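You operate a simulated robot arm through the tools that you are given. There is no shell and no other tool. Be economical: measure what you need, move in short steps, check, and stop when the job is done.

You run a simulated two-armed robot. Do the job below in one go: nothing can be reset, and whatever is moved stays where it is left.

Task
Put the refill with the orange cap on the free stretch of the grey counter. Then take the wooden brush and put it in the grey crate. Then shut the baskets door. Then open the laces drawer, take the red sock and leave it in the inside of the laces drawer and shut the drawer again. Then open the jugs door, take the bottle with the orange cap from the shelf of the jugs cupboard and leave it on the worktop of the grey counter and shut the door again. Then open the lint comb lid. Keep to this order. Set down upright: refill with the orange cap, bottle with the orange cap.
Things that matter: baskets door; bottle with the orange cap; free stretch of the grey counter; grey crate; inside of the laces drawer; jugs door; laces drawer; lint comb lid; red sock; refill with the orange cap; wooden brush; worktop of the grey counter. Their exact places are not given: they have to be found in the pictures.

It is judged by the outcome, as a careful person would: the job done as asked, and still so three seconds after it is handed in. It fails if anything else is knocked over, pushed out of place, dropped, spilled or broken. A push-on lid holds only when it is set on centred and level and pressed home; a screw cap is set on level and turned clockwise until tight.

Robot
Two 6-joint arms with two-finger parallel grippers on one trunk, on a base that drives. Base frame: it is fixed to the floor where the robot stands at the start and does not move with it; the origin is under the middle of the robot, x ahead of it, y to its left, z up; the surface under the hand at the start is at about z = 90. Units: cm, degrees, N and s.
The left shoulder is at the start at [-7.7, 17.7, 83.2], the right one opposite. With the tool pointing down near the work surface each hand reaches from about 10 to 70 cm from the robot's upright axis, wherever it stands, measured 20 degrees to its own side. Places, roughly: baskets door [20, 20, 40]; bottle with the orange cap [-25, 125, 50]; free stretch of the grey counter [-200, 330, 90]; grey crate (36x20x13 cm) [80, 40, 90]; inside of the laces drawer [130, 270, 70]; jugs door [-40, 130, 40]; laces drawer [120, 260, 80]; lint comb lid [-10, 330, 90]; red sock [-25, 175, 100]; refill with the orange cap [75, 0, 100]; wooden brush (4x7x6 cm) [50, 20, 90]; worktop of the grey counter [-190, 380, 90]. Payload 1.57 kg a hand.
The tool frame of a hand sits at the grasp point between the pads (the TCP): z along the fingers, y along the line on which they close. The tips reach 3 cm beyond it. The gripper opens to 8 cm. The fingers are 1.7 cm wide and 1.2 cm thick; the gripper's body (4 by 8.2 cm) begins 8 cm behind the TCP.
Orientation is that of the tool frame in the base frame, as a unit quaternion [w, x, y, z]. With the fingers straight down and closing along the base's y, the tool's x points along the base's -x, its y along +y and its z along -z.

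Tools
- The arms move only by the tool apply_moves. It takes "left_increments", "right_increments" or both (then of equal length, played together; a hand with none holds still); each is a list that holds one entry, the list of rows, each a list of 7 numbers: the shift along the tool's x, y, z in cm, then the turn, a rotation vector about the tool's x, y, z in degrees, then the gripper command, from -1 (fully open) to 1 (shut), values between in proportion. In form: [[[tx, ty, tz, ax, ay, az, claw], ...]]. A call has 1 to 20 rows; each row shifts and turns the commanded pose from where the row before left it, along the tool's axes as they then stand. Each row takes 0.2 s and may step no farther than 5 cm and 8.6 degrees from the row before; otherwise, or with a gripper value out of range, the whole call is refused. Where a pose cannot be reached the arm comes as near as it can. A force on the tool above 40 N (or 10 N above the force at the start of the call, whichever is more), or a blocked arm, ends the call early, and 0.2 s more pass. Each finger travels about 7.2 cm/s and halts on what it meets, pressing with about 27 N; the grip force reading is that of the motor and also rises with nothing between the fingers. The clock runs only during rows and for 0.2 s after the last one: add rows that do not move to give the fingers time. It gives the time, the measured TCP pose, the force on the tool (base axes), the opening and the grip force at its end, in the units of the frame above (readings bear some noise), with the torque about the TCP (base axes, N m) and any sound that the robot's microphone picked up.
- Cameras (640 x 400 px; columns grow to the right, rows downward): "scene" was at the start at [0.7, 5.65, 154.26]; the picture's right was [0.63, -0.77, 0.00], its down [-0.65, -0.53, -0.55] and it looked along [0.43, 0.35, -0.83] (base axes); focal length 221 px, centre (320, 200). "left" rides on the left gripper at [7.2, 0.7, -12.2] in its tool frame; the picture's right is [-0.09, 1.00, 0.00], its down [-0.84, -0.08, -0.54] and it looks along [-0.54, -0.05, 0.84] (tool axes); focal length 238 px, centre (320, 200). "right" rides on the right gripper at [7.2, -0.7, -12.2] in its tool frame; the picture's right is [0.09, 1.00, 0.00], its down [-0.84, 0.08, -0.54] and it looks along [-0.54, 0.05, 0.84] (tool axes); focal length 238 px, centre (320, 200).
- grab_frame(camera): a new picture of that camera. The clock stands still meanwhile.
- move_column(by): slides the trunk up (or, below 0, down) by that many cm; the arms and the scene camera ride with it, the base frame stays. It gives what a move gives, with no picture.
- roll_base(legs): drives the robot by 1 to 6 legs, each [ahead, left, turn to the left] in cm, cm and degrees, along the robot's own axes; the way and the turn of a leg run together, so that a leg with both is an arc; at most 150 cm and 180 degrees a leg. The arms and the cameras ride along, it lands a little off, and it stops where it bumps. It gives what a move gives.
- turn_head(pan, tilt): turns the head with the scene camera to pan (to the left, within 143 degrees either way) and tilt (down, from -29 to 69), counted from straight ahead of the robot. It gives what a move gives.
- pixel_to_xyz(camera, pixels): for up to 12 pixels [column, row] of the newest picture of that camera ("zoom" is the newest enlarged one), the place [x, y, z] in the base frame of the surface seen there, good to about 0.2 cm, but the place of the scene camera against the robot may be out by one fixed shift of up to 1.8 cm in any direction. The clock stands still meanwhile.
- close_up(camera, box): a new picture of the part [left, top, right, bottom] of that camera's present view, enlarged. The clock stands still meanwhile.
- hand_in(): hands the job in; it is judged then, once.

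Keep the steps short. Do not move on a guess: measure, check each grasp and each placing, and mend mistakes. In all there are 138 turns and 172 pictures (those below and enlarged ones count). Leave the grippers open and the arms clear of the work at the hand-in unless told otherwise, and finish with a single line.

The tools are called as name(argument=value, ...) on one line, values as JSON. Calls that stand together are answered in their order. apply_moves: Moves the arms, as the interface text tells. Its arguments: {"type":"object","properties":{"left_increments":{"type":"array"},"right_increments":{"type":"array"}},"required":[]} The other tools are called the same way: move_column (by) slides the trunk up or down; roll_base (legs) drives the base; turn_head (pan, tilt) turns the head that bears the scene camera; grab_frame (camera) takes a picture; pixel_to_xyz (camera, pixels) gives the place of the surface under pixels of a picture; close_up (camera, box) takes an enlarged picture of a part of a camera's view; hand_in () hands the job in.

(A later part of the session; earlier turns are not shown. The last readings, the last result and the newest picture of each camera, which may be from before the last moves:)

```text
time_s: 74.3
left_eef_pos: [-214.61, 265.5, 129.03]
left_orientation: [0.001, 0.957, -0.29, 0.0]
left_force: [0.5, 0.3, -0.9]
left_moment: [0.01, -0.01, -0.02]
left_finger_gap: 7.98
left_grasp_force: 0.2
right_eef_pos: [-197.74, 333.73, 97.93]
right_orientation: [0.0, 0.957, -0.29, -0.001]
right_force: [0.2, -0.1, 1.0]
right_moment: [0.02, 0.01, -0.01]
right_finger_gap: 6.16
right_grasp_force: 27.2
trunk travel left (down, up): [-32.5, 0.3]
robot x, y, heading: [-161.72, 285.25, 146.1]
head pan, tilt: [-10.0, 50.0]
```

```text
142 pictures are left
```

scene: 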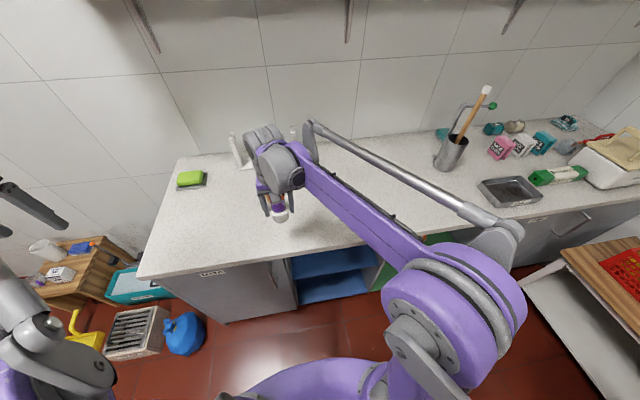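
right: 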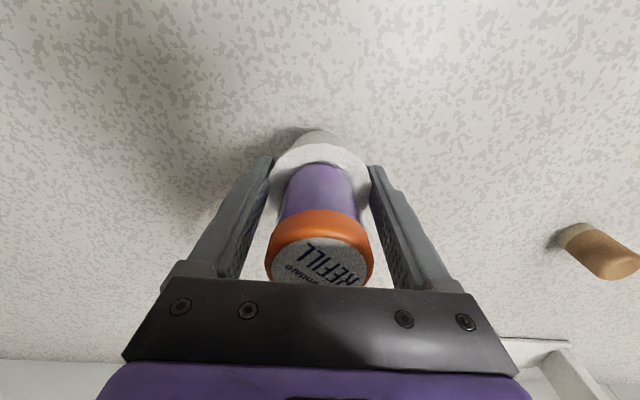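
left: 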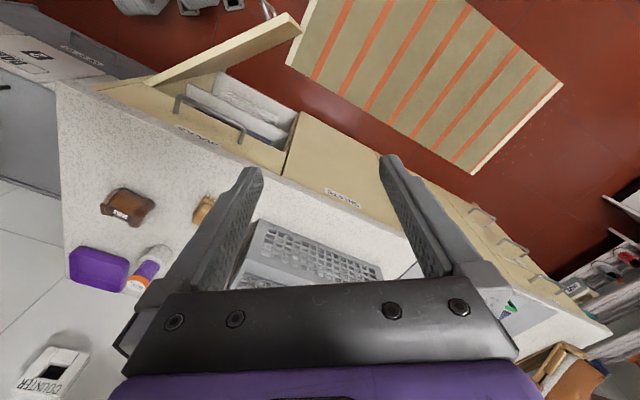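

Clear around. Lower slowly the last 2.4 to contact and open, then rise.

apply_moves(right_increments=[[[0, 0, 0.8, 0, 0, 0, 1], [0, 0, 0.7, 0, 0, 0, 1], [0, 0, 0.4, 0, 0, 0, 1], [0, 0, 0.3, 0, 0, 0, 1], [0, 0, 0.25, 0, 0, 0, 1], [0, 0, 0, 0, 0, 0, 1], [0, 0, 0, 0, 0, 0, 0.2], [0, 0, 0, 0, 0, 0, -0.5], [0, 0, 0, 0, 0, 0, -1], [0, 0, 0, 0, 0, 0, -1], [0, 0, -1, 0, 0, 0, -1], [0, 0, -2, 0, 0, 0, -1], [0, 0, -2, 0, 0, 0, -1], [0, 0, -3, 0, 0, 0, -1], [0, 0, -3, 0, 0, 0, -1], [0, 0, -3, 0, 0, 0, -1], [2, 0, -2, 0, 0, 0, -1]]])

grab_frame(camera="right")

pixel_to_xyz(camera="right", pixels=[[318, 175], [318, 185], [318, 165]])

```text
time_s: 77.9
left_eef_pos: [-214.67, 265.52, 129.09]
left_orientation: [-0.001, 0.957, -0.291, 0.0]
left_force: [0.2, 0.0, 0.0]
left_moment: [0.01, 0.01, -0.01]
left_finger_gap: 8.01
left_grasp_force: 0.1
right_eef_pos: [-196.07, 332.51, 111.64]
right_orientation: [0.0, 0.957, -0.29, -0.001]
right_force: [0.0, -0.1, 0.1]
right_moment: [0.06, 0.02, -0.01]
right_finger_gap: 8.02
right_grasp_force: 0.1
trunk travel left (down, up): [-32.5, 0.3]
robot x, y, heading: [-161.7, 285.2, 145.9]
head pan, tilt: [-10.0, 50.0]
```

```text
141 pictures are left
```

right: 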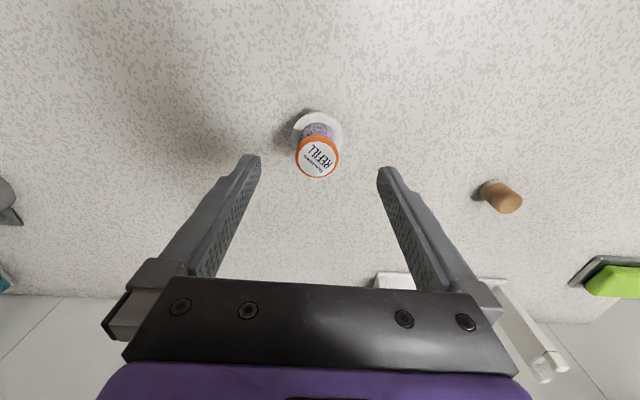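

```text
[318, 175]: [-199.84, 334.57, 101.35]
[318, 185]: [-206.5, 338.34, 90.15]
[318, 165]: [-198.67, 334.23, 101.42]
```

The refill stands upright at (-198,334). Retract the right arm, then drive back the way I came.

apply_moves(right_increments=[[[2, 1, -2, 0, 0, 0, -1], [4, 2, -2, 0, 0, 0, -1], [4, 2, -1, 0, 0, 0, -1], [4, 2, 0, 0, 0, 0, -1], [4, 2, 0, 0, 0, 0, -1], [0, 0, 0, 0, 0, 0, -1]]])

roll_base(legs=[[-28, 0, 0], [0, 124, 0], [-110, 0, 0], [-110, 0, 0]])

turn_head(pan=0, tilt=35)

grab_frame(camera="scene")

```text
time_s: 79.3
left_eef_pos: [-214.79, 265.8, 129.18]
left_orientation: [-0.001, 0.957, -0.29, 0.0]
left_force: [0.6, 0.8, 0.1]
left_moment: [0.0, -0.01, 0.0]
left_finger_gap: 8.0
left_grasp_force: 0.1
right_eef_pos: [-186.11, 315.05, 116.62]
right_orientation: [0.002, 0.957, -0.289, -0.001]
right_force: [0.4, 0.1, 0.9]
right_moment: [-0.04, -0.03, -0.01]
right_finger_gap: 8.0
right_grasp_force: 0.0
trunk travel left (down, up): [-32.5, 0.3]
robot x, y, heading: [-161.68, 285.06, 146.2]
head pan, tilt: [-10.0, 50.0]
```

```text
time_s: 102.4
left_eef_pos: [-82.26, 22.76, 128.99]
left_orientation: [0.0, 0.95, -0.312, 0.0]
left_force: [0.2, -0.3, -0.4]
left_moment: [-0.01, 0.0, 0.01]
left_finger_gap: 8.04
left_grasp_force: 0.0
right_eef_pos: [-51.61, 70.91, 116.56]
right_orientation: [0.0, 0.95, -0.311, -0.001]
right_force: [0.3, 0.0, 0.0]
right_moment: [-0.02, 0.03, 0.0]
right_finger_gap: 8.0
right_grasp_force: 0.1
trunk travel left (down, up): [-32.5, 0.3]
robot x, y, heading: [-28.09, 39.99, 143.4]
head pan, tilt: [-10.0, 50.0]
```

```text
time_s: 103.2
left_eef_pos: [-82.29, 22.66, 129.14]
left_orientation: [0.0, 0.95, -0.313, 0.001]
left_force: [0.5, -1.1, 0.2]
left_moment: [0.02, -0.02, -0.04]
left_finger_gap: 8.0
left_grasp_force: 0.1
right_eef_pos: [-51.58, 70.85, 116.49]
right_orientation: [-0.001, 0.95, -0.312, -0.001]
right_force: [0.4, -0.7, -1.2]
right_moment: [0.0, 0.05, 0.0]
right_finger_gap: 7.98
right_grasp_force: 0.2
trunk travel left (down, up): [-32.5, 0.3]
robot x, y, heading: [-28.6, 39.88, 143.4]
head pan, tilt: [0.0, 35.0]
```

```text
140 pictures are left
```

scene: 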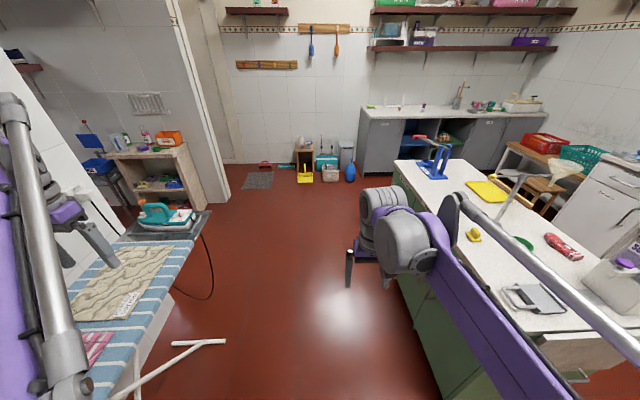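

Robot at (-28,40). Turn around to face the cream counter (heading ≈ -34).

roll_base(legs=[[0, 0, -177.4]])

turn_head(pan=0, tilt=45)

grab_frame(camera="scene")

```text
time_s: 110.7
left_eef_pos: [23.92, 61.09, 129.06]
left_orientation: [0.0, 0.272, 0.962, 0.0]
left_force: [-0.6, -0.2, -0.4]
left_moment: [-0.01, -0.04, 0.0]
left_finger_gap: 8.0
left_grasp_force: 0.0
right_eef_pos: [-2.61, 10.55, 116.63]
right_orientation: [0.002, 0.27, 0.963, 0.0]
right_force: [-0.1, -0.4, 0.1]
right_moment: [0.0, 0.0, 0.03]
right_finger_gap: 8.01
right_grasp_force: 0.0
trunk travel left (down, up): [-32.5, 0.3]
robot x, y, heading: [-28.3, 39.49, -31.4]
head pan, tilt: [0.0, 35.0]
```

```text
time_s: 111.5
left_eef_pos: [23.98, 61.1, 129.13]
left_orientation: [-0.001, 0.272, 0.962, -0.001]
left_force: [-0.7, 0.6, 0.5]
left_moment: [-0.01, -0.01, -0.01]
left_finger_gap: 8.0
left_grasp_force: 0.1
right_eef_pos: [-2.69, 10.43, 116.57]
right_orientation: [0.001, 0.27, 0.963, -0.001]
right_force: [-0.4, 0.3, 0.9]
right_moment: [0.0, 0.0, -0.02]
right_finger_gap: 8.0
right_grasp_force: 0.1
trunk travel left (down, up): [-32.5, 0.3]
robot x, y, heading: [-28.3, 39.48, -31.7]
head pan, tilt: [0.0, 45.0]
```

```text
139 pictures are left
```

scene: 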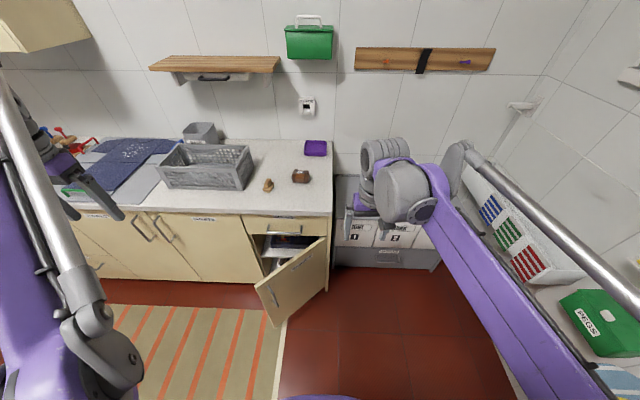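

Good view. Strafe left past the open door, then go ahead.

roll_base(legs=[[4, 0, -2.5], [0, 60, 0], [24, 0, 0]])

turn_head(pan=-15, tilt=60)

grab_frame(camera="scene")

```text
time_s: 119.0
left_eef_pos: [80.93, 93.01, 129.1]
left_orientation: [0.001, 0.29, 0.957, 0.0]
left_force: [0.0, -0.2, 0.3]
left_moment: [-0.01, 0.02, -0.01]
left_finger_gap: 7.98
left_grasp_force: 0.1
right_eef_pos: [52.48, 43.55, 116.5]
right_orientation: [0.0, 0.289, 0.957, 0.001]
right_force: [0.6, 0.8, -0.4]
right_moment: [0.01, -0.01, 0.01]
right_finger_gap: 8.01
right_grasp_force: 0.0
trunk travel left (down, up): [-32.5, 0.3]
robot x, y, heading: [27.45, 73.73, -33.8]
head pan, tilt: [0.0, 45.0]
```

```text
time_s: 119.8
left_eef_pos: [81.07, 93.08, 129.09]
left_orientation: [0.0, 0.29, 0.957, 0.0]
left_force: [0.1, -0.5, -0.3]
left_moment: [0.0, 0.03, 0.01]
left_finger_gap: 8.01
left_grasp_force: 0.1
right_eef_pos: [52.62, 43.63, 116.58]
right_orientation: [0.0, 0.289, 0.957, 0.0]
right_force: [-0.7, 0.3, 0.7]
right_moment: [0.0, -0.03, -0.01]
right_finger_gap: 8.0
right_grasp_force: 0.0
trunk travel left (down, up): [-32.5, 0.3]
robot x, y, heading: [27.96, 73.67, -33.6]
head pan, tilt: [-15.0, 60.0]
```

```text
138 pictures are left
```

scene: 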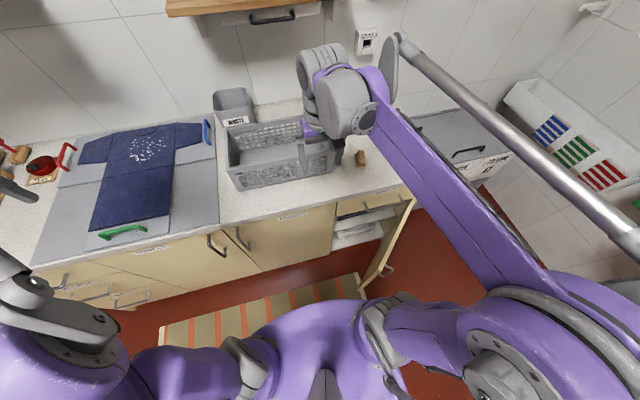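

Move the right hand above the brush at z≈108 and look.

apply_moves(right_increments=[[[-2, -3, 0, 0, 0, 0, -1], [-2.8, -3.7, 0, 0, 0, 0, -1], [-2.8, -3.7, 0, 0, 0, 0, -1], [-2.8, -3.7, 2, 0, 0, 0, -1], [-2.8, -3.7, 2, 0, 0, 0, -1], [-1.8, -3.6, 2, 0, 0, 0, -1], [0, 0, 2, 0, 0, 0, -1], [0, 0, 0, 0, 0, 0, -1]]])

grab_frame(camera="right")

```text
refused: row 4 steps farther than a row can; nothing moved
```

```text
137 pictures are left
```

right: 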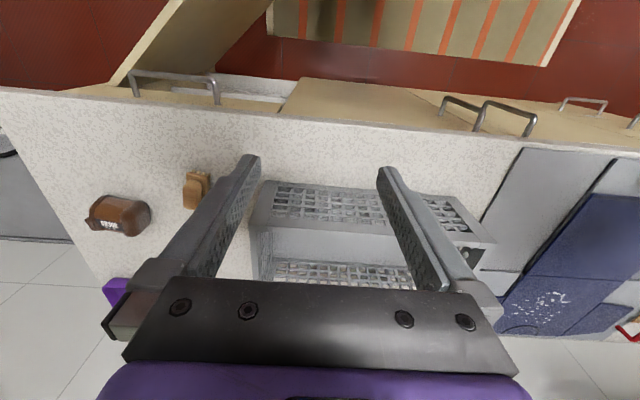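

apply_moves(right_increments=[[[-2, -3, 0, 0, 0, 0, -1], [-2.8, -3.7, 0, 0, 0, 0, -1], [-2.8, -3.7, 0, 0, 0, 0, -1], [-2.8, -3.7, 1.5, 0, 0, 0, -1], [-2.8, -3.7, 1.5, 0, 0, 0, -1], [-1.8, -3.6, 2, 0, 0, 0, -1], [0, 0, 3, 0, 0, 0, -1], [0, 0, 0, 0, 0, 0, -1]]])

grab_frame(camera="right")

```text
time_s: 121.6
left_eef_pos: [81.04, 93.1, 129.11]
left_orientation: [0.0, 0.29, 0.957, 0.0]
left_force: [-1.1, -0.6, 0.8]
left_moment: [-0.01, -0.03, 0.01]
left_finger_gap: 8.02
left_grasp_force: 0.0
right_eef_pos: [53.22, 17.31, 108.56]
right_orientation: [0.001, 0.289, 0.957, 0.0]
right_force: [-0.1, 0.3, 0.8]
right_moment: [0.03, -0.02, -0.02]
right_finger_gap: 8.02
right_grasp_force: 0.1
trunk travel left (down, up): [-32.5, 0.3]
robot x, y, heading: [27.99, 73.54, -33.6]
head pan, tilt: [-15.0, 60.0]
```

```text
136 pictures are left
```

right: 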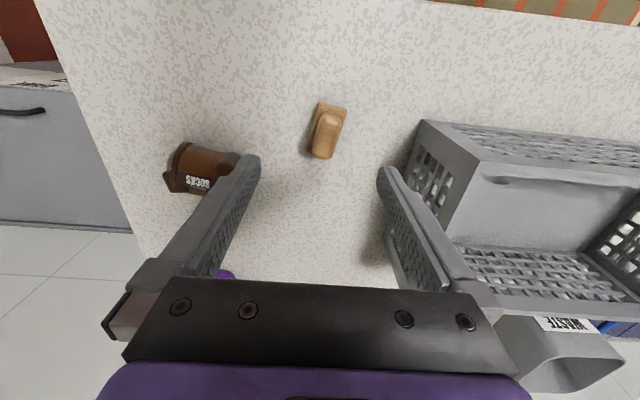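

pixel_to_xyz(camera="right", pixels=[[326, 135], [330, 110], [322, 152], [318, 125], [338, 125], [312, 135], [336, 140], [430, 125], [400, 200], [248, 160]])

close_up(camera="right", box=[280, 80, 380, 180])

```text
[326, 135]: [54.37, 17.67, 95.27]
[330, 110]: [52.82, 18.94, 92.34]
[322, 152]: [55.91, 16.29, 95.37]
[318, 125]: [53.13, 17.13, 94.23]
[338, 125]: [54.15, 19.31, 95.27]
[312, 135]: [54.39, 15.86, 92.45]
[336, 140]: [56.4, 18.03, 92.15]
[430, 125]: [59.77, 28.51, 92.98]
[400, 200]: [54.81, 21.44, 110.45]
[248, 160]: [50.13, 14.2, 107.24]
```

```text
4.00 times, centred on (330, 130) of right
```

zoom: 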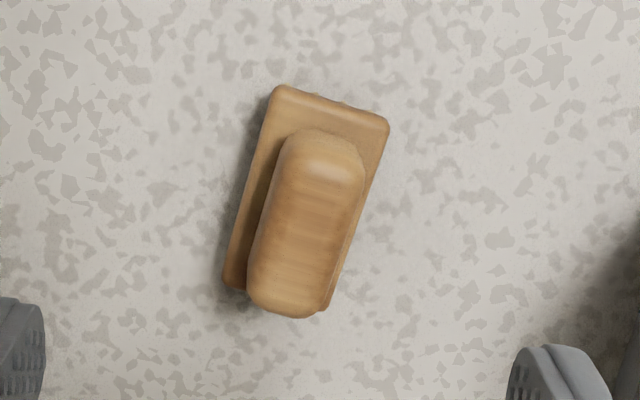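

Brush centre (54.4,17.6), handle top 95.4, turned about 15°. Align, lower to TCP 93.8, close, lift.

apply_moves(right_increments=[[[-0.83, 0.91, 2, 0, 0, 7.5, -1], [0, 0, 3, 0, 0, 7.5, -1], [0, 0, 3, 0, 0, 0, -1], [0, 0, 3, 0, 0, 0, -1], [0, 0, 2.5, 0, 0, 0, -1], [0, 0, 1.2, 0, 0, 0, -1], [0, 0, 0, 0, 0, 0, -1], [0, 0, 0, 0, 0, 0, 0.3], [0, 0, 0, 0, 0, 0, 1], [0, 0, 0, 0, 0, 0, 1], [0, 0, 0, 0, 0, 0, 1], [0, 0, -1, 0, 0, 0, 1], [0, 0, -1, 0, 0, 0, 1], [0, 0, -2, 0, 0, 0, 1], [0, 0, 0, 0, 0, 0, 1]]])

grab_frame(camera="right")

```text
time_s: 124.8
left_eef_pos: [81.19, 93.06, 129.21]
left_orientation: [0.0, 0.29, 0.957, -0.001]
left_force: [0.4, 0.0, 0.1]
left_moment: [0.0, 0.0, 0.0]
left_finger_gap: 8.0
left_grasp_force: 0.0
right_eef_pos: [54.48, 17.67, 98.01]
right_orientation: [0.001, 0.412, 0.911, 0.0]
right_force: [-0.2, 0.6, -0.1]
right_moment: [-0.03, 0.0, 0.02]
right_finger_gap: 3.5
right_grasp_force: 27.0
trunk travel left (down, up): [-32.5, 0.3]
robot x, y, heading: [28.01, 74.15, -33.8]
head pan, tilt: [-15.0, 60.0]
```

```text
134 pictures are left
```

right: 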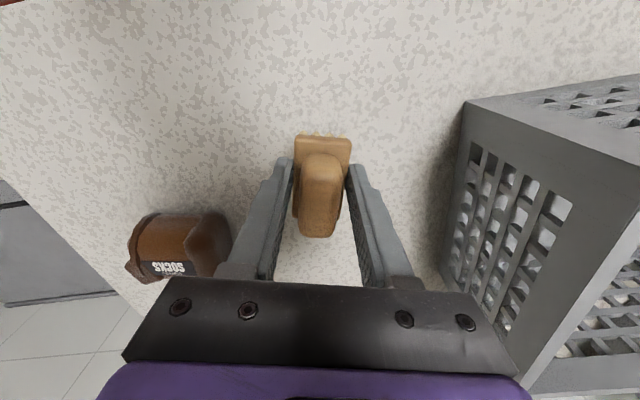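

Held. Lift to z≈110, undo the turn, and go over the crate's middle (~(77,38)).

apply_moves(right_increments=[[[0, 0, -3, 0, 0, 0, 1], [0, 0, -3, 0, 0, 0, 1], [0, 0, -3, 0, 0, 0, 1], [0, 0, -3, 0, 0, 0, 1], [0, 0, 0, 0, 0, -7.5, 1], [0, 0, 0, 0, 0, -7.5, 1], [-0.8, 3, 0, 0, 0, 0, 1], [-0.8, 3, 0, 0, 0, 0, 1], [-0.8, 3, 0, 0, 0, 0, 1], [-0.8, 3, 0, 0, 0, 0, 1], [-0.8, 3, 0, 0, 0, 0, 1], [-0.8, 3, 0, 0, 0, 0, 1], [-0.8, 3, 0, 0, 0, 0, 1], [-0.8, 3, 0, 0, 0, 0, 1], [-0.8, 3, 0, 0, 0, 0, 1], [-0.8, 2.6, 0, 0, 0, 0, 1], [0, 0, 0, 0, 0, 0, 1]]])

grab_frame(camera="right")

grab_frame(camera="scene")

```text
time_s: 128.4
left_eef_pos: [81.02, 93.02, 129.16]
left_orientation: [0.001, 0.29, 0.957, 0.0]
left_force: [0.4, -0.1, 0.4]
left_moment: [0.01, -0.03, 0.02]
left_finger_gap: 7.98
left_grasp_force: 0.1
right_eef_pos: [77.56, 37.96, 110.01]
right_orientation: [0.0, 0.289, 0.957, 0.0]
right_force: [0.5, 0.6, -0.6]
right_moment: [-0.03, -0.02, -0.01]
right_finger_gap: 3.49
right_grasp_force: 27.4
trunk travel left (down, up): [-32.5, 0.3]
robot x, y, heading: [28.07, 73.85, -33.7]
head pan, tilt: [-15.0, 60.0]
```

```text
133 pictures are left
```

right: 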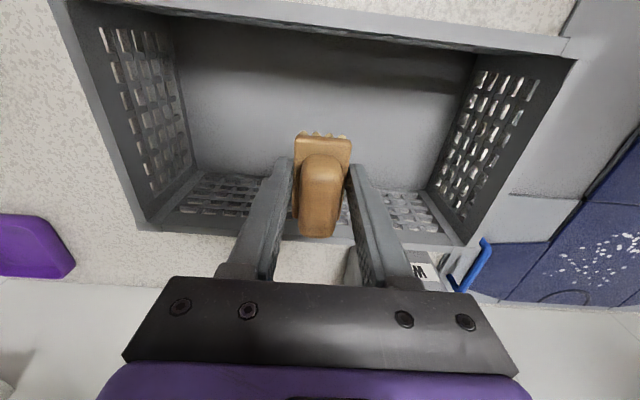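

```text
132 pictures are left
```

scene: 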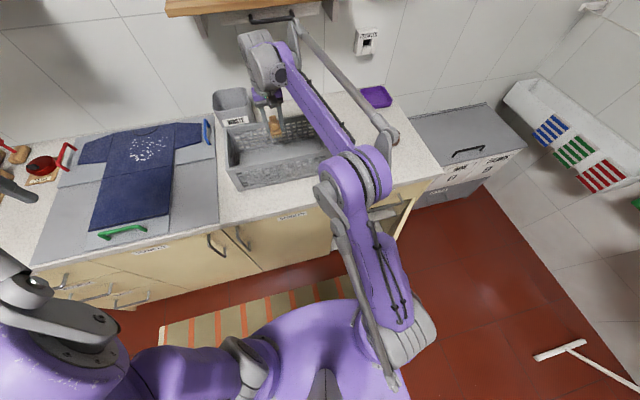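

pixel_to_xyz(camera="right", pixels=[[350, 30], [180, 10], [560, 45], [150, 222], [460, 240], [230, 215], [400, 215], [250, 120], [400, 120], [320, 205]])

```text
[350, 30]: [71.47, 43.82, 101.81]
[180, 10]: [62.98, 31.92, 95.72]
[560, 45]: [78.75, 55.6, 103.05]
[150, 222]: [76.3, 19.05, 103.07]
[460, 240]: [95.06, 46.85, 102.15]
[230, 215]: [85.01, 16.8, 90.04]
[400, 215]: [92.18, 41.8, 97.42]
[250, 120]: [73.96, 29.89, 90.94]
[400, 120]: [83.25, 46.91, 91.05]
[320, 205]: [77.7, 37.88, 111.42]
```

TCP is centred over the crate; floor at z 91. Lower 14.8, release, rise.

apply_moves(right_increments=[[[0, 0, 2, 0, 0, 0, 1], [0, 0, 2.5, 0, 0, 0, 1], [0, 0, 2.5, 0, 0, 0, 1], [0, 0, 2.5, 0, 0, 0, 1], [0, 0, 2.5, 0, 0, 0, 1], [0, 0, 1.5, 0, 0, 0, 1], [0, 0, 0.8, 0, 0, 0, 1], [0, 0, 0.5, 0, 0, 0, 1], [0, 0, 0, 0, 0, 0, 0.2], [0, 0, 0, 0, 0, 0, -0.3], [0, 0, 0, 0, 0, 0, -1], [0, 0, 0, 0, 0, 0, -1], [0, 0, -2, 0, 0, 0, -1], [0, 0, -3, 0, 0, 0, -1], [0, 0, -3, 0, 0, 0, -1], [0, 0, -4, 0, 0, 0, -1], [0, 0, -4, 0, 0, 0, -1]]])

grab_frame(camera="right")

```text
time_s: 132.0
left_eef_pos: [80.98, 93.09, 129.02]
left_orientation: [0.0, 0.29, 0.957, 0.0]
left_force: [0.6, 0.2, -0.3]
left_moment: [0.01, 0.01, 0.0]
left_finger_gap: 7.97
left_grasp_force: 0.0
right_eef_pos: [77.47, 38.08, 111.18]
right_orientation: [0.001, 0.289, 0.957, 0.0]
right_force: [-0.9, 0.6, 0.0]
right_moment: [0.02, 0.02, -0.01]
right_finger_gap: 8.0
right_grasp_force: 0.1
trunk travel left (down, up): [-32.5, 0.3]
robot x, y, heading: [28.26, 73.67, -34.0]
head pan, tilt: [-15.0, 60.0]
```

```text
131 pictures are left
```

right: 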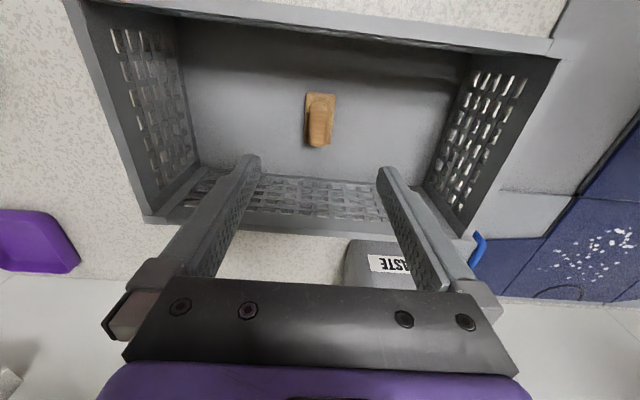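

Brush lies in the crate. Retract the right arm, then drive back to the door's outer side for shutting with the left hand.

apply_moves(right_increments=[[[2, 0, -3, 0, 0, 0, -1], [4, -1, -1, 0, 0, 0, -1], [4, -2, 0, 0, 0, 0, -1], [4, -2, 0, 0, 0, 0, -1], [4, -2, 0, 0, 0, 0, -1], [4, -2, 0, 0, 0, 0, -1], [4, -2, 0, 0, 0, 0, -1]]])

roll_base(legs=[[-28, 0, 0], [0, -60, 0]])

turn_head(pan=15, tilt=45)

grab_frame(camera="scene")

```text
time_s: 133.6
left_eef_pos: [81.04, 93.16, 129.06]
left_orientation: [0.001, 0.289, 0.957, -0.001]
left_force: [0.4, 1.4, 0.5]
left_moment: [-0.03, 0.0, -0.01]
left_finger_gap: 8.0
left_grasp_force: 0.1
right_eef_pos: [49.49, 43.28, 115.02]
right_orientation: [0.001, 0.289, 0.957, 0.0]
right_force: [-0.2, 0.2, -0.2]
right_moment: [-0.03, -0.05, 0.03]
right_finger_gap: 8.0
right_grasp_force: 0.0
trunk travel left (down, up): [-32.5, 0.3]
robot x, y, heading: [28.17, 73.77, -33.4]
head pan, tilt: [-15.0, 60.0]
```

```text
time_s: 140.8
left_eef_pos: [24.61, 58.88, 129.1]
left_orientation: [0.0, 0.289, 0.957, 0.0]
left_force: [0.5, 0.2, 0.0]
left_moment: [0.01, 0.0, -0.01]
left_finger_gap: 8.0
left_grasp_force: 0.0
right_eef_pos: [-6.56, 8.95, 115.06]
right_orientation: [0.001, 0.287, 0.958, 0.0]
right_force: [-0.8, -0.6, -0.1]
right_moment: [0.02, 0.02, 0.03]
right_finger_gap: 7.98
right_grasp_force: 0.1
trunk travel left (down, up): [-32.5, 0.3]
robot x, y, heading: [-28.01, 39.51, -33.5]
head pan, tilt: [-15.0, 60.0]
```

```text
time_s: 141.8
left_eef_pos: [24.72, 58.87, 129.1]
left_orientation: [0.0, 0.288, 0.958, 0.0]
left_force: [0.2, -0.1, -0.7]
left_moment: [0.03, 0.01, 0.0]
left_finger_gap: 8.02
left_grasp_force: 0.0
right_eef_pos: [-6.44, 8.97, 114.98]
right_orientation: [0.0, 0.287, 0.958, 0.001]
right_force: [-0.1, 0.2, 0.6]
right_moment: [-0.01, -0.01, -0.01]
right_finger_gap: 8.0
right_grasp_force: 0.0
trunk travel left (down, up): [-32.5, 0.3]
robot x, y, heading: [-28.33, 39.38, -33.6]
head pan, tilt: [15.0, 45.0]
```

```text
130 pictures are left
```

scene: 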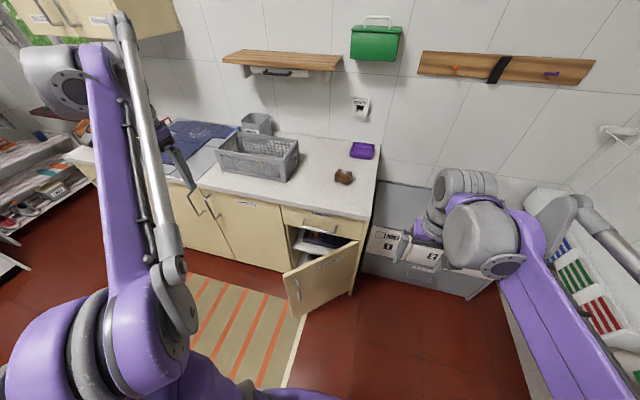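

Measure the door and how far the right arm sticks out.

pixel_to_xyz(camera="scene", pixels=[[286, 276], [352, 246], [297, 288], [293, 312], [330, 280], [318, 262], [560, 215], [610, 260], [590, 340], [160, 290], [325, 226], [290, 222]])

close_up(camera="scene", box=[250, 190, 400, 330])

```text
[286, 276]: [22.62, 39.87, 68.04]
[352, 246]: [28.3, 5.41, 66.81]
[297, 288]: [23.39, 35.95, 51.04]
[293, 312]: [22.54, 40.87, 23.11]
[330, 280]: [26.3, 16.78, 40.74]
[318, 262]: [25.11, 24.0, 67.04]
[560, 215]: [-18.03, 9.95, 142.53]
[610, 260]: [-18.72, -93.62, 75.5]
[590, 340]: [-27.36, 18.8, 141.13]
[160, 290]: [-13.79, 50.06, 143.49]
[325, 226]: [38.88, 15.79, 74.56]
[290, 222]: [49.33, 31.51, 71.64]
```

```text
2.86 times, centred on (325, 260) of scene
```

zoom: 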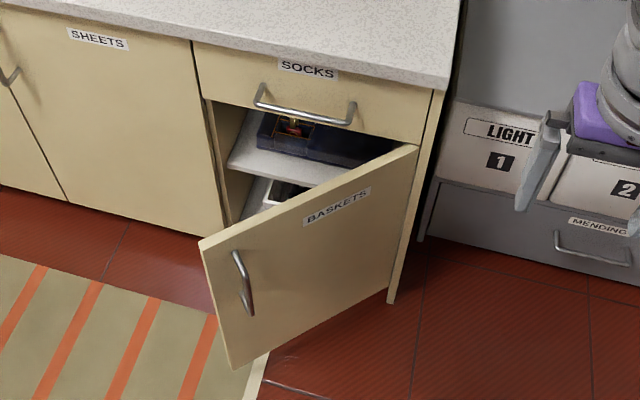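

Door free edge at (22.6,40), handle z 40–55. Lower the trunk, bring the left hand in front of the door's outer face with closed fingers pitched forward.

move_column(by=-30)

apply_moves(left_increments=[[[-1, -4.3, 0, 0, 0, 0, 1], [-1, -4.3, 0, 0, 0, 0, 1], [-1, -4.3, 0, 0, 0, 0, 1], [-1, -4.3, 0, 0, 0, 0, 1], [-1, -4.3, 0, 0, 0, 0, 1], [0, -4.3, 0, 0, 0, 0, 1], [0, 0, 0, 0, -8.5, 0, 1], [0, 0, 0, 0, -8.5, 0, 1], [0, 0, 0, 0, -8.5, 0, 1], [0, 0, 0, 0, -8.5, 0, 1], [0, 0, 0, 0, -8.5, 0, 1], [0, 0, 0, 0, -8.5, 0, 1], [0, 0, 0, 0, -8.5, 0, 1], [0, 0, 0, 0, 0, 0, 1]]])

grab_frame(camera="scene")

```text
time_s: 144.8
left_eef_pos: [24.67, 58.84, 99.09]
left_orientation: [0.0, 0.288, 0.958, -0.001]
left_force: [-0.8, -0.6, 0.9]
left_moment: [0.01, 0.0, 0.01]
left_finger_gap: 8.01
left_grasp_force: 0.2
right_eef_pos: [-6.47, 8.9, 84.97]
right_orientation: [0.0, 0.287, 0.958, 0.0]
right_force: [0.1, -0.1, 0.2]
right_moment: [0.0, -0.02, -0.03]
right_finger_gap: 8.02
right_grasp_force: 0.0
trunk travel left (down, up): [-2.5, 30.3]
robot x, y, heading: [-28.58, 39.43, -33.7]
head pan, tilt: [15.0, 45.0]
```

```text
time_s: 147.8
left_eef_pos: [14.67, 34.66, 99.08]
left_orientation: [0.475, 0.251, 0.831, -0.144]
left_force: [0.1, 0.1, 0.8]
left_moment: [-0.02, -0.01, -0.01]
left_finger_gap: 0.0
left_grasp_force: 21.7
right_eef_pos: [-6.73, 8.93, 85.0]
right_orientation: [0.0, 0.288, 0.958, 0.0]
right_force: [1.3, 0.3, -0.7]
right_moment: [-0.02, 0.0, -0.04]
right_finger_gap: 8.0
right_grasp_force: 0.1
trunk travel left (down, up): [-2.5, 30.3]
robot x, y, heading: [-28.37, 39.34, -33.5]
head pan, tilt: [15.0, 45.0]
```

```text
128 pictures are left
```

scene: 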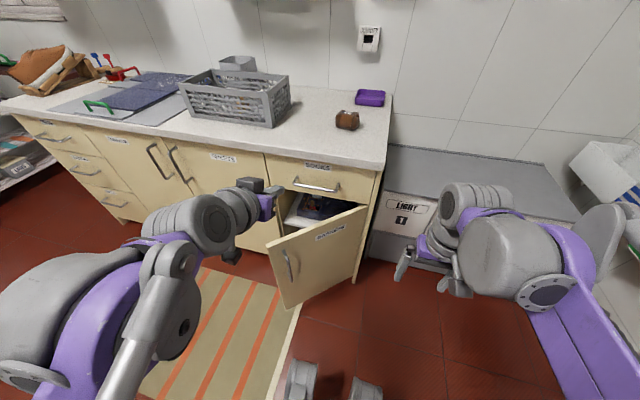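

Lower the left hand 42 cm straight down in front of the door.

apply_moves(left_increments=[[[4.04, 0, 2.33, 0, 0, 0, 1], [4.04, 0, 2.33, 0, 0, 0, 1], [4.04, 0, 2.33, 0, 0, 0, 1], [4.04, 0, 2.33, 0, 0, 0, 1], [4.04, 0, 2.33, 0, 0, 0, 1], [4.04, 0, 2.33, 0, 0, 0, 1], [4.04, 0, 2.33, 0, 0, 0, 1], [4.04, 0, 2.33, 0, 0, 0, 1], [4.04, 0, 2.33, 0, 0, 0, 1], [0, 0, 0, 0, 0, 0, 1]]])

grab_frame(camera="scene")

```text
time_s: 150.0
left_eef_pos: [14.82, 34.45, 58.46]
left_orientation: [0.475, 0.25, 0.832, -0.142]
left_force: [-0.4, -0.2, -0.4]
left_moment: [-0.01, -0.01, 0.0]
left_finger_gap: 0.0
left_grasp_force: 20.5
left hand out of reach, approached as far as the arm can: row 9
right_eef_pos: [-6.51, 8.95, 84.95]
right_orientation: [0.0, 0.287, 0.958, -0.001]
right_force: [-0.5, 0.0, -0.3]
right_moment: [0.01, 0.0, 0.02]
right_finger_gap: 7.99
right_grasp_force: 0.1
trunk travel left (down, up): [-2.5, 30.3]
robot x, y, heading: [-28.34, 39.27, -33.6]
head pan, tilt: [15.0, 45.0]
```

```text
127 pictures are left
```

scene: 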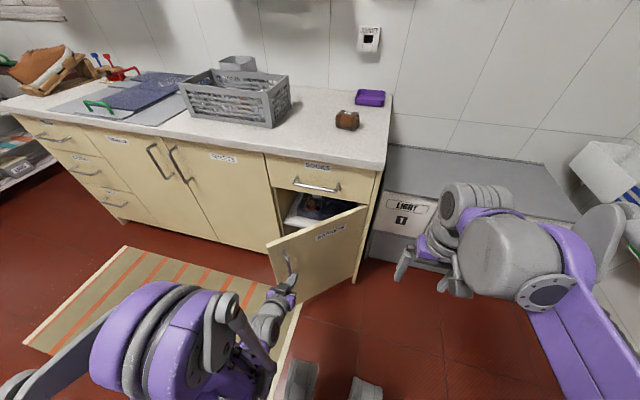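

Push forward 20 cm in slow rows.

apply_moves(left_increments=[[[-1.25, 0, 2.17, 0, 0, 0, 1], [-1.25, 0, 2.17, 0, 0, 0, 1], [-1.25, 0, 2.17, 0, 0, 0, 1], [-1, 0, 1.73, 0, 0, 0, 1], [-1, 0, 1.73, 0, 0, 0, 1], [-1, 0, 1.73, 0, 0, 0, 1], [-1, 0, 1.73, 0, 0, 0, 1], [-1, 0, 1.73, 0, 0, 0, 1], [-1, 0, 1.73, 0, 0, 0, 1], [-1, 0, 1.73, 0, 0, 0, 1], [0, 0, 0, 0, 0, 0, 1]]])

grab_frame(camera="scene")

```text
time_s: 152.4
left_eef_pos: [32.83, 22.74, 58.38]
left_orientation: [0.475, 0.251, 0.831, -0.143]
left_force: [-0.5, 0.3, -0.5]
left_moment: [0.0, 0.01, 0.0]
left_finger_gap: 0.0
left_grasp_force: 21.3
right_eef_pos: [-6.52, 8.84, 85.08]
right_orientation: [0.001, 0.286, 0.958, 0.0]
right_force: [-0.3, 1.3, -0.8]
right_moment: [-0.01, -0.02, -0.01]
right_finger_gap: 8.0
right_grasp_force: 0.2
trunk travel left (down, up): [-2.5, 30.3]
robot x, y, heading: [-28.42, 39.47, -33.7]
head pan, tilt: [15.0, 45.0]
```

```text
126 pictures are left
```

scene: 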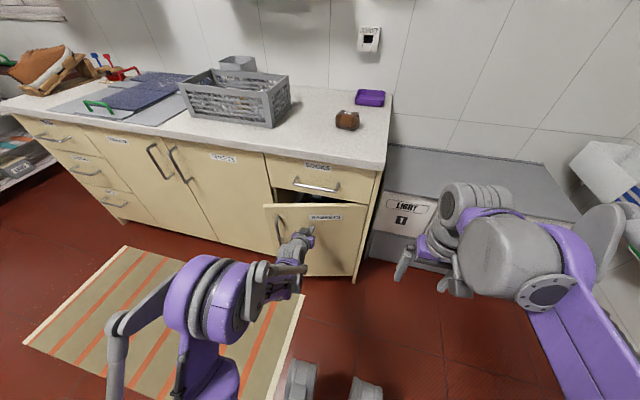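

Door is nearly shut. Continue pushing up to 10 cm more until contact stops it.

apply_moves(left_increments=[[[-1, 0, 1.73, 0, 0, 0, 1], [-1, 0, 1.73, 0, 0, 0, 1], [-0.75, 0, 1.3, 0, 0, 0, 1], [-0.5, 0, 0.87, 0, 0, 0, 1], [-0.5, 0, 0.87, 0, 0, 0, 1], [-0.5, 0, 0.87, 0, 0, 0, 1], [-0.5, 0, 0.87, 0, 0, 0, 1], [0, 0, 0, 0, 0, 0, 1]]])

close_up(camera="scene", box=[240, 140, 400, 290])

```text
time_s: 153.6
left_eef_pos: [38.62, 18.93, 58.29]
left_orientation: [0.471, 0.251, 0.833, -0.142]
left_force: [-12.2, 7.4, 4.4]
left_moment: [-0.06, 0.03, -0.04]
left_finger_gap: 0.01
left_grasp_force: 21.7
right_eef_pos: [-6.43, 9.06, 85.16]
right_orientation: [0.001, 0.288, 0.958, 0.0]
right_force: [0.6, 0.0, -0.7]
right_moment: [-0.01, 0.02, 0.02]
right_finger_gap: 8.01
right_grasp_force: 0.0
trunk travel left (down, up): [-2.5, 30.3]
robot x, y, heading: [-28.26, 39.63, -33.1]
head pan, tilt: [15.0, 45.0]
stopped in row 6 (left hand): the force on the tool passed its limit at 53 N (the readings are from after the stop); the commanded pose is now the measured one
```

```text
2.67 times, centred on (320, 215) of scene
```

zoom: 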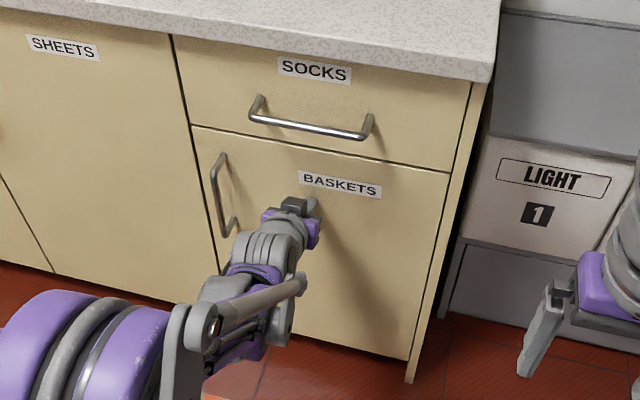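

The baskets door is shut flush. Withdraw the left hand, raise, and un-pitch.

apply_moves(left_increments=[[[1.5, 0, -2.6, 0, 0, 0, 1], [2, 0, -3.46, 0, 0, 0, 1], [2, 0, -3.46, 0, 0, 0, 1], [2, 0, -3.46, 0, 0, 0, 1], [2, 0, -3.46, 0, 0, 0, 1], [2, 0, -3.46, 0, 0, 0, 1], [1.5, 0, -2.6, 0, 0, 0, 1], [-4, 0, -2.3, 0, 0, 0, 1], [-4, 0, -2.3, 0, 0, 0, 1], [-4, 0, -2.3, 0, 0, 0, 1], [-4, 0, -2.3, 0, 0, 0, 1], [-4, 0, -2.3, 0, 0, 0, 1], [0, 0, 0, 0, 8.5, 0, 1], [0, 0, 0, 0, 8.5, 0, 1], [0, 0, 0, 0, 8.5, 0, 1], [0, 0, 0, 0, 8.5, 0, 1], [0, 0, 0, 0, 8.5, 0, 1], [0, 0, 0, 0, 8.5, 0, 1], [0, 0, 0, 0, 8.5, 0, -1], [0, 0, 0, 0, 0, 0, -1]]])

move_column(by=28)

turn_head(pan=80, tilt=30)

grab_frame(camera="scene")

```text
time_s: 157.8
left_eef_pos: [17.38, 33.07, 81.52]
left_orientation: [-0.005, 0.288, 0.958, 0.002]
left_force: [0.0, 0.0, 0.7]
left_moment: [0.0, 0.01, -0.01]
left_finger_gap: 7.97
left_grasp_force: 0.7
right_eef_pos: [-6.54, 8.89, 85.05]
right_orientation: [0.0, 0.288, 0.958, 0.001]
right_force: [0.2, 0.1, 0.1]
right_moment: [0.01, -0.02, -0.04]
right_finger_gap: 8.0
right_grasp_force: 0.1
trunk travel left (down, up): [-2.5, 30.3]
robot x, y, heading: [-28.27, 39.36, -33.8]
head pan, tilt: [15.0, 45.0]
```

```text
time_s: 160.7
left_eef_pos: [17.33, 32.94, 109.59]
left_orientation: [-0.004, 0.288, 0.958, 0.001]
left_force: [-1.0, 0.4, -0.2]
left_moment: [0.01, -0.01, -0.01]
left_finger_gap: 8.0
left_grasp_force: 0.0
right_eef_pos: [-6.55, 8.98, 113.02]
right_orientation: [0.0, 0.287, 0.958, 0.0]
right_force: [-0.5, 0.0, 1.2]
right_moment: [0.01, 0.01, -0.01]
right_finger_gap: 7.98
right_grasp_force: 0.1
trunk travel left (down, up): [-30.5, 2.3]
robot x, y, heading: [-28.32, 38.84, -33.7]
head pan, tilt: [15.0, 45.0]
```

```text
time_s: 162.0
left_eef_pos: [17.33, 32.91, 109.61]
left_orientation: [-0.004, 0.289, 0.957, 0.001]
left_force: [-0.2, -0.2, -0.3]
left_moment: [0.0, 0.02, -0.01]
left_finger_gap: 8.0
left_grasp_force: 0.1
right_eef_pos: [-6.71, 8.9, 113.14]
right_orientation: [0.001, 0.287, 0.958, 0.0]
right_force: [0.1, 0.0, 0.1]
right_moment: [-0.01, 0.0, -0.01]
right_finger_gap: 8.03
right_grasp_force: 0.1
trunk travel left (down, up): [-30.5, 2.3]
robot x, y, heading: [-28.31, 39.39, -33.6]
head pan, tilt: [80.0, 30.0]
```

```text
124 pictures are left
```

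scene: 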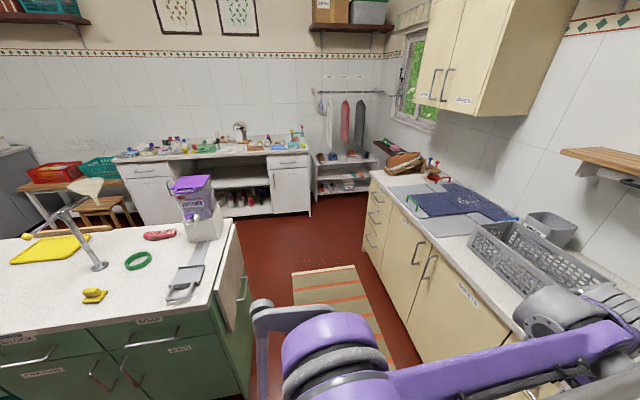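

The white back counter's right cabinet has a drawer at ~(288,160). Zoom and measure.

close_up(camera="scene", box=[100, 110, 400, 240])

pixel_to_xyz(camera="scene", pixels=[[288, 159], [272, 180], [312, 200], [270, 215], [308, 215], [310, 170], [370, 172], [378, 245], [212, 215], [235, 230], [160, 235], [240, 135]])

```text
2.13 times, centred on (250, 175) of scene
```

zoom: 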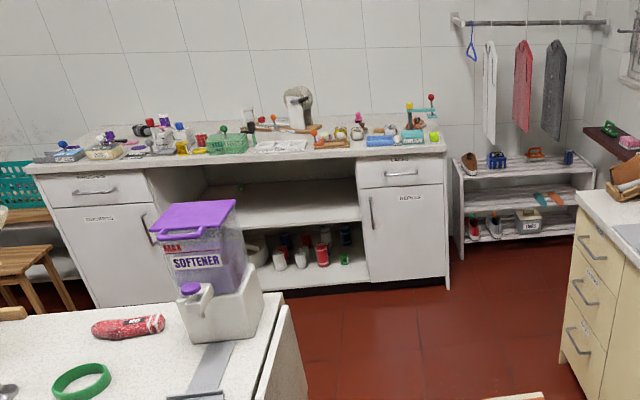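

```text
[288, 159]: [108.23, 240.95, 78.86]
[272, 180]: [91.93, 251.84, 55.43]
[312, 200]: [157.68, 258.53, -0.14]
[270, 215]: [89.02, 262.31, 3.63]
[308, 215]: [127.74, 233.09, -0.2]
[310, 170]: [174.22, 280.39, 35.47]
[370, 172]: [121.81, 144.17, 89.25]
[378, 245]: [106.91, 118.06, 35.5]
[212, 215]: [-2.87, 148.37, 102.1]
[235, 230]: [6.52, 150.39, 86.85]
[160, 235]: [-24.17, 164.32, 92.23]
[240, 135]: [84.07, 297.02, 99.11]
```

Drawer handle ≈(108,241,79), front faces back toward me. Drive: turn left 90, strafe right 17, ahead ~180 between counter and island end.

roll_base(legs=[[0, 0, 90], [0, -17, 0], [100, 0, 0], [72, 0, 0]])

turn_head(pan=15, tilt=45)

grab_frame(camera="scene")

```text
time_s: 176.4
left_eef_pos: [88.32, 220.59, 109.68]
left_orientation: [-0.004, -0.469, 0.883, -0.002]
left_force: [-0.5, 0.0, -0.5]
left_moment: [-0.01, -0.02, -0.02]
left_finger_gap: 8.01
left_grasp_force: 0.1
right_eef_pos: [111.92, 196.22, 113.02]
right_orientation: [0.001, -0.469, 0.883, 0.0]
right_force: [0.3, 0.5, -0.8]
right_moment: [0.0, -0.02, -0.02]
right_finger_gap: 8.02
right_grasp_force: 0.0
trunk travel left (down, up): [-30.5, 2.3]
robot x, y, heading: [81.39, 174.85, 55.9]
head pan, tilt: [80.0, 30.0]
```

```text
time_s: 177.7
left_eef_pos: [88.22, 220.53, 109.54]
left_orientation: [-0.003, -0.469, 0.883, -0.002]
left_force: [-0.4, -0.3, -0.6]
left_moment: [0.03, 0.0, 0.02]
left_finger_gap: 7.99
left_grasp_force: 0.1
right_eef_pos: [111.95, 196.37, 113.17]
right_orientation: [0.001, -0.469, 0.883, 0.001]
right_force: [-0.3, -0.4, -0.2]
right_moment: [-0.01, 0.01, -0.03]
right_finger_gap: 8.02
right_grasp_force: 0.1
trunk travel left (down, up): [-30.5, 2.3]
robot x, y, heading: [81.44, 174.7, 55.9]
head pan, tilt: [15.0, 45.0]
```

```text
122 pictures are left
```

scene: 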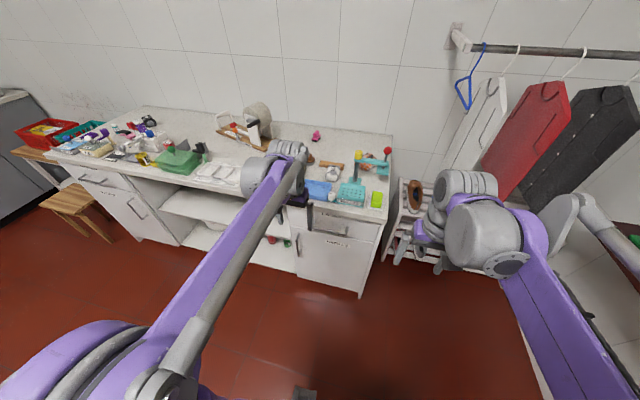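

close_up(camera="scene", box=[270, 130, 430, 300])

pixel_to_xyz(camera="zoom", pixels=[[175, 355], [255, 368], [215, 362], [300, 380], [150, 340], [430, 330], [330, 265], [290, 420], [190, 330]])

grab_frame(camera="left")

```text
2.35 times, centred on (350, 215) of scene
```

zoom: 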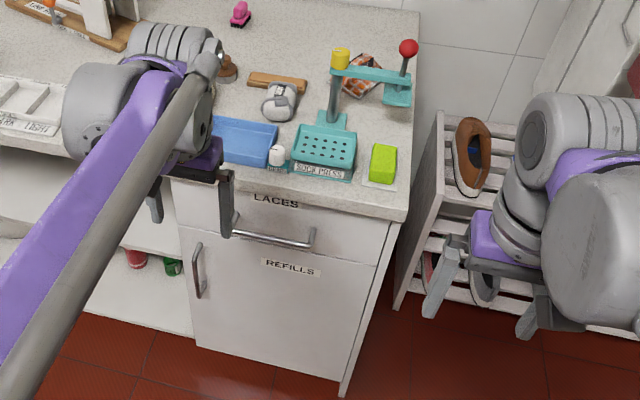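

```text
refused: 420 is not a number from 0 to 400
```

```text
120 pictures are left
```

left: 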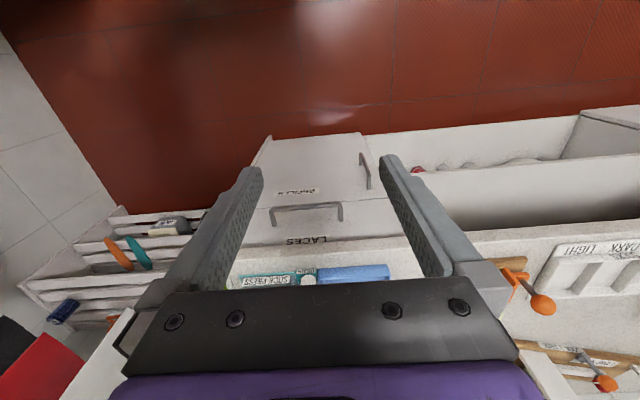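

LACES drawer confirmed. Measure the bar with the left camera.

close_up(camera="left", box=[230, 180, 380, 270])

pixel_to_xyz(camera="left", pixels=[[275, 208], [290, 207], [305, 206], [320, 205], [338, 203], [305, 225], [305, 190], [250, 235], [380, 230], [271, 220], [342, 215]])

```text
4.27 times, centred on (305, 225) of left
```

zoom: 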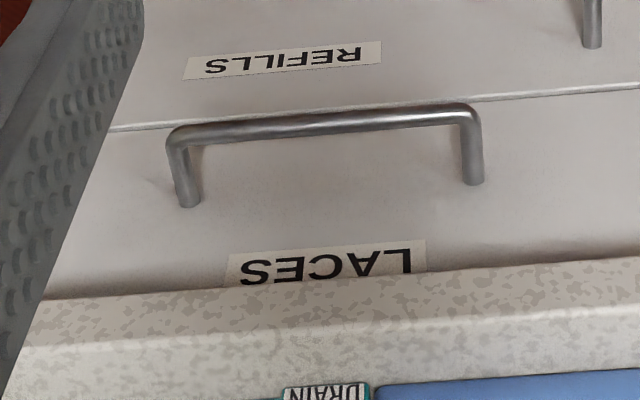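

```text
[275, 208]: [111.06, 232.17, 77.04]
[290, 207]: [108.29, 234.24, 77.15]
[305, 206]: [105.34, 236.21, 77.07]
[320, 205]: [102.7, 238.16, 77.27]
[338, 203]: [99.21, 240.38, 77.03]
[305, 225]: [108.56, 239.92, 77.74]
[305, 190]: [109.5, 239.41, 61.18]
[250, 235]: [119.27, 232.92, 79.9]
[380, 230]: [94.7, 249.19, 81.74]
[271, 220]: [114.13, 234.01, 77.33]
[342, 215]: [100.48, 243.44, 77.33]
```

Handle bar centre (105.3,236.2,77). I reorient the left hand in free space: fingers forward, closing vertically.

apply_moves(left_increments=[[[0, 0, 0, -4.949, -4.949, 4.949, -1], [0, 0, 0, -4.949, -4.949, 4.949, -1], [0, 0, 0, -4.949, -4.949, 4.949, -1], [0, 0, 0, -4.949, -4.949, 4.949, -1], [0, 0, 0, -4.949, -4.949, 4.949, -1], [0, 0, 0, -4.949, -4.949, 4.949, -1], [0, 0, 0, -4.949, -4.949, 4.949, -1], [0, 0, 0, -4.949, -4.949, 4.949, -1], [0, 0, 0, -4.949, -4.949, 4.949, -1], [0, 0, 0, -4.949, -4.949, 4.949, -1], [0, 0, 0, -4.949, -4.949, 4.949, -1], [0, 0, 0, -4.949, -4.949, 4.949, -1], [0, 0, 0, -4.949, -4.949, 4.949, -1], [0, 0, 0, -4.949, -4.949, 4.949, -1], [0, 0, 0, 0, 0, 0, -1]]])

grab_frame(camera="scene")

```text
time_s: 180.9
left_eef_pos: [88.95, 220.17, 109.64]
left_orientation: [0.197, 0.179, 0.701, 0.662]
left_force: [-0.7, 0.2, -0.3]
left_moment: [0.01, 0.02, 0.03]
left_finger_gap: 8.0
left_grasp_force: 0.1
left hand out of reach, approached as far as the arm can: row 14
right_eef_pos: [111.96, 196.36, 113.12]
right_orientation: [0.001, -0.47, 0.883, 0.0]
right_force: [0.4, 0.9, -0.2]
right_moment: [0.0, 0.0, -0.02]
right_finger_gap: 8.01
right_grasp_force: 0.1
trunk travel left (down, up): [-30.5, 2.3]
robot x, y, heading: [81.47, 174.96, 55.8]
head pan, tilt: [15.0, 45.0]
```

```text
118 pictures are left
```

scene: 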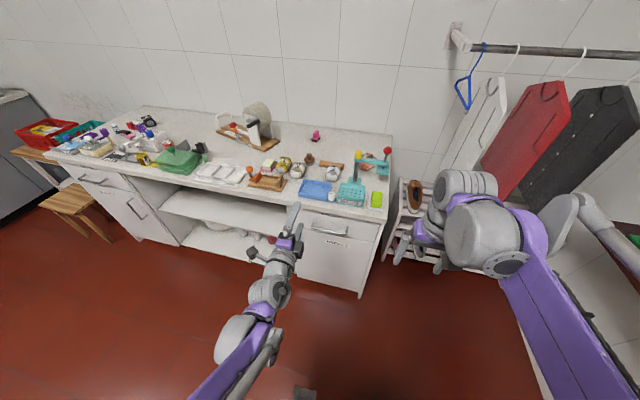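

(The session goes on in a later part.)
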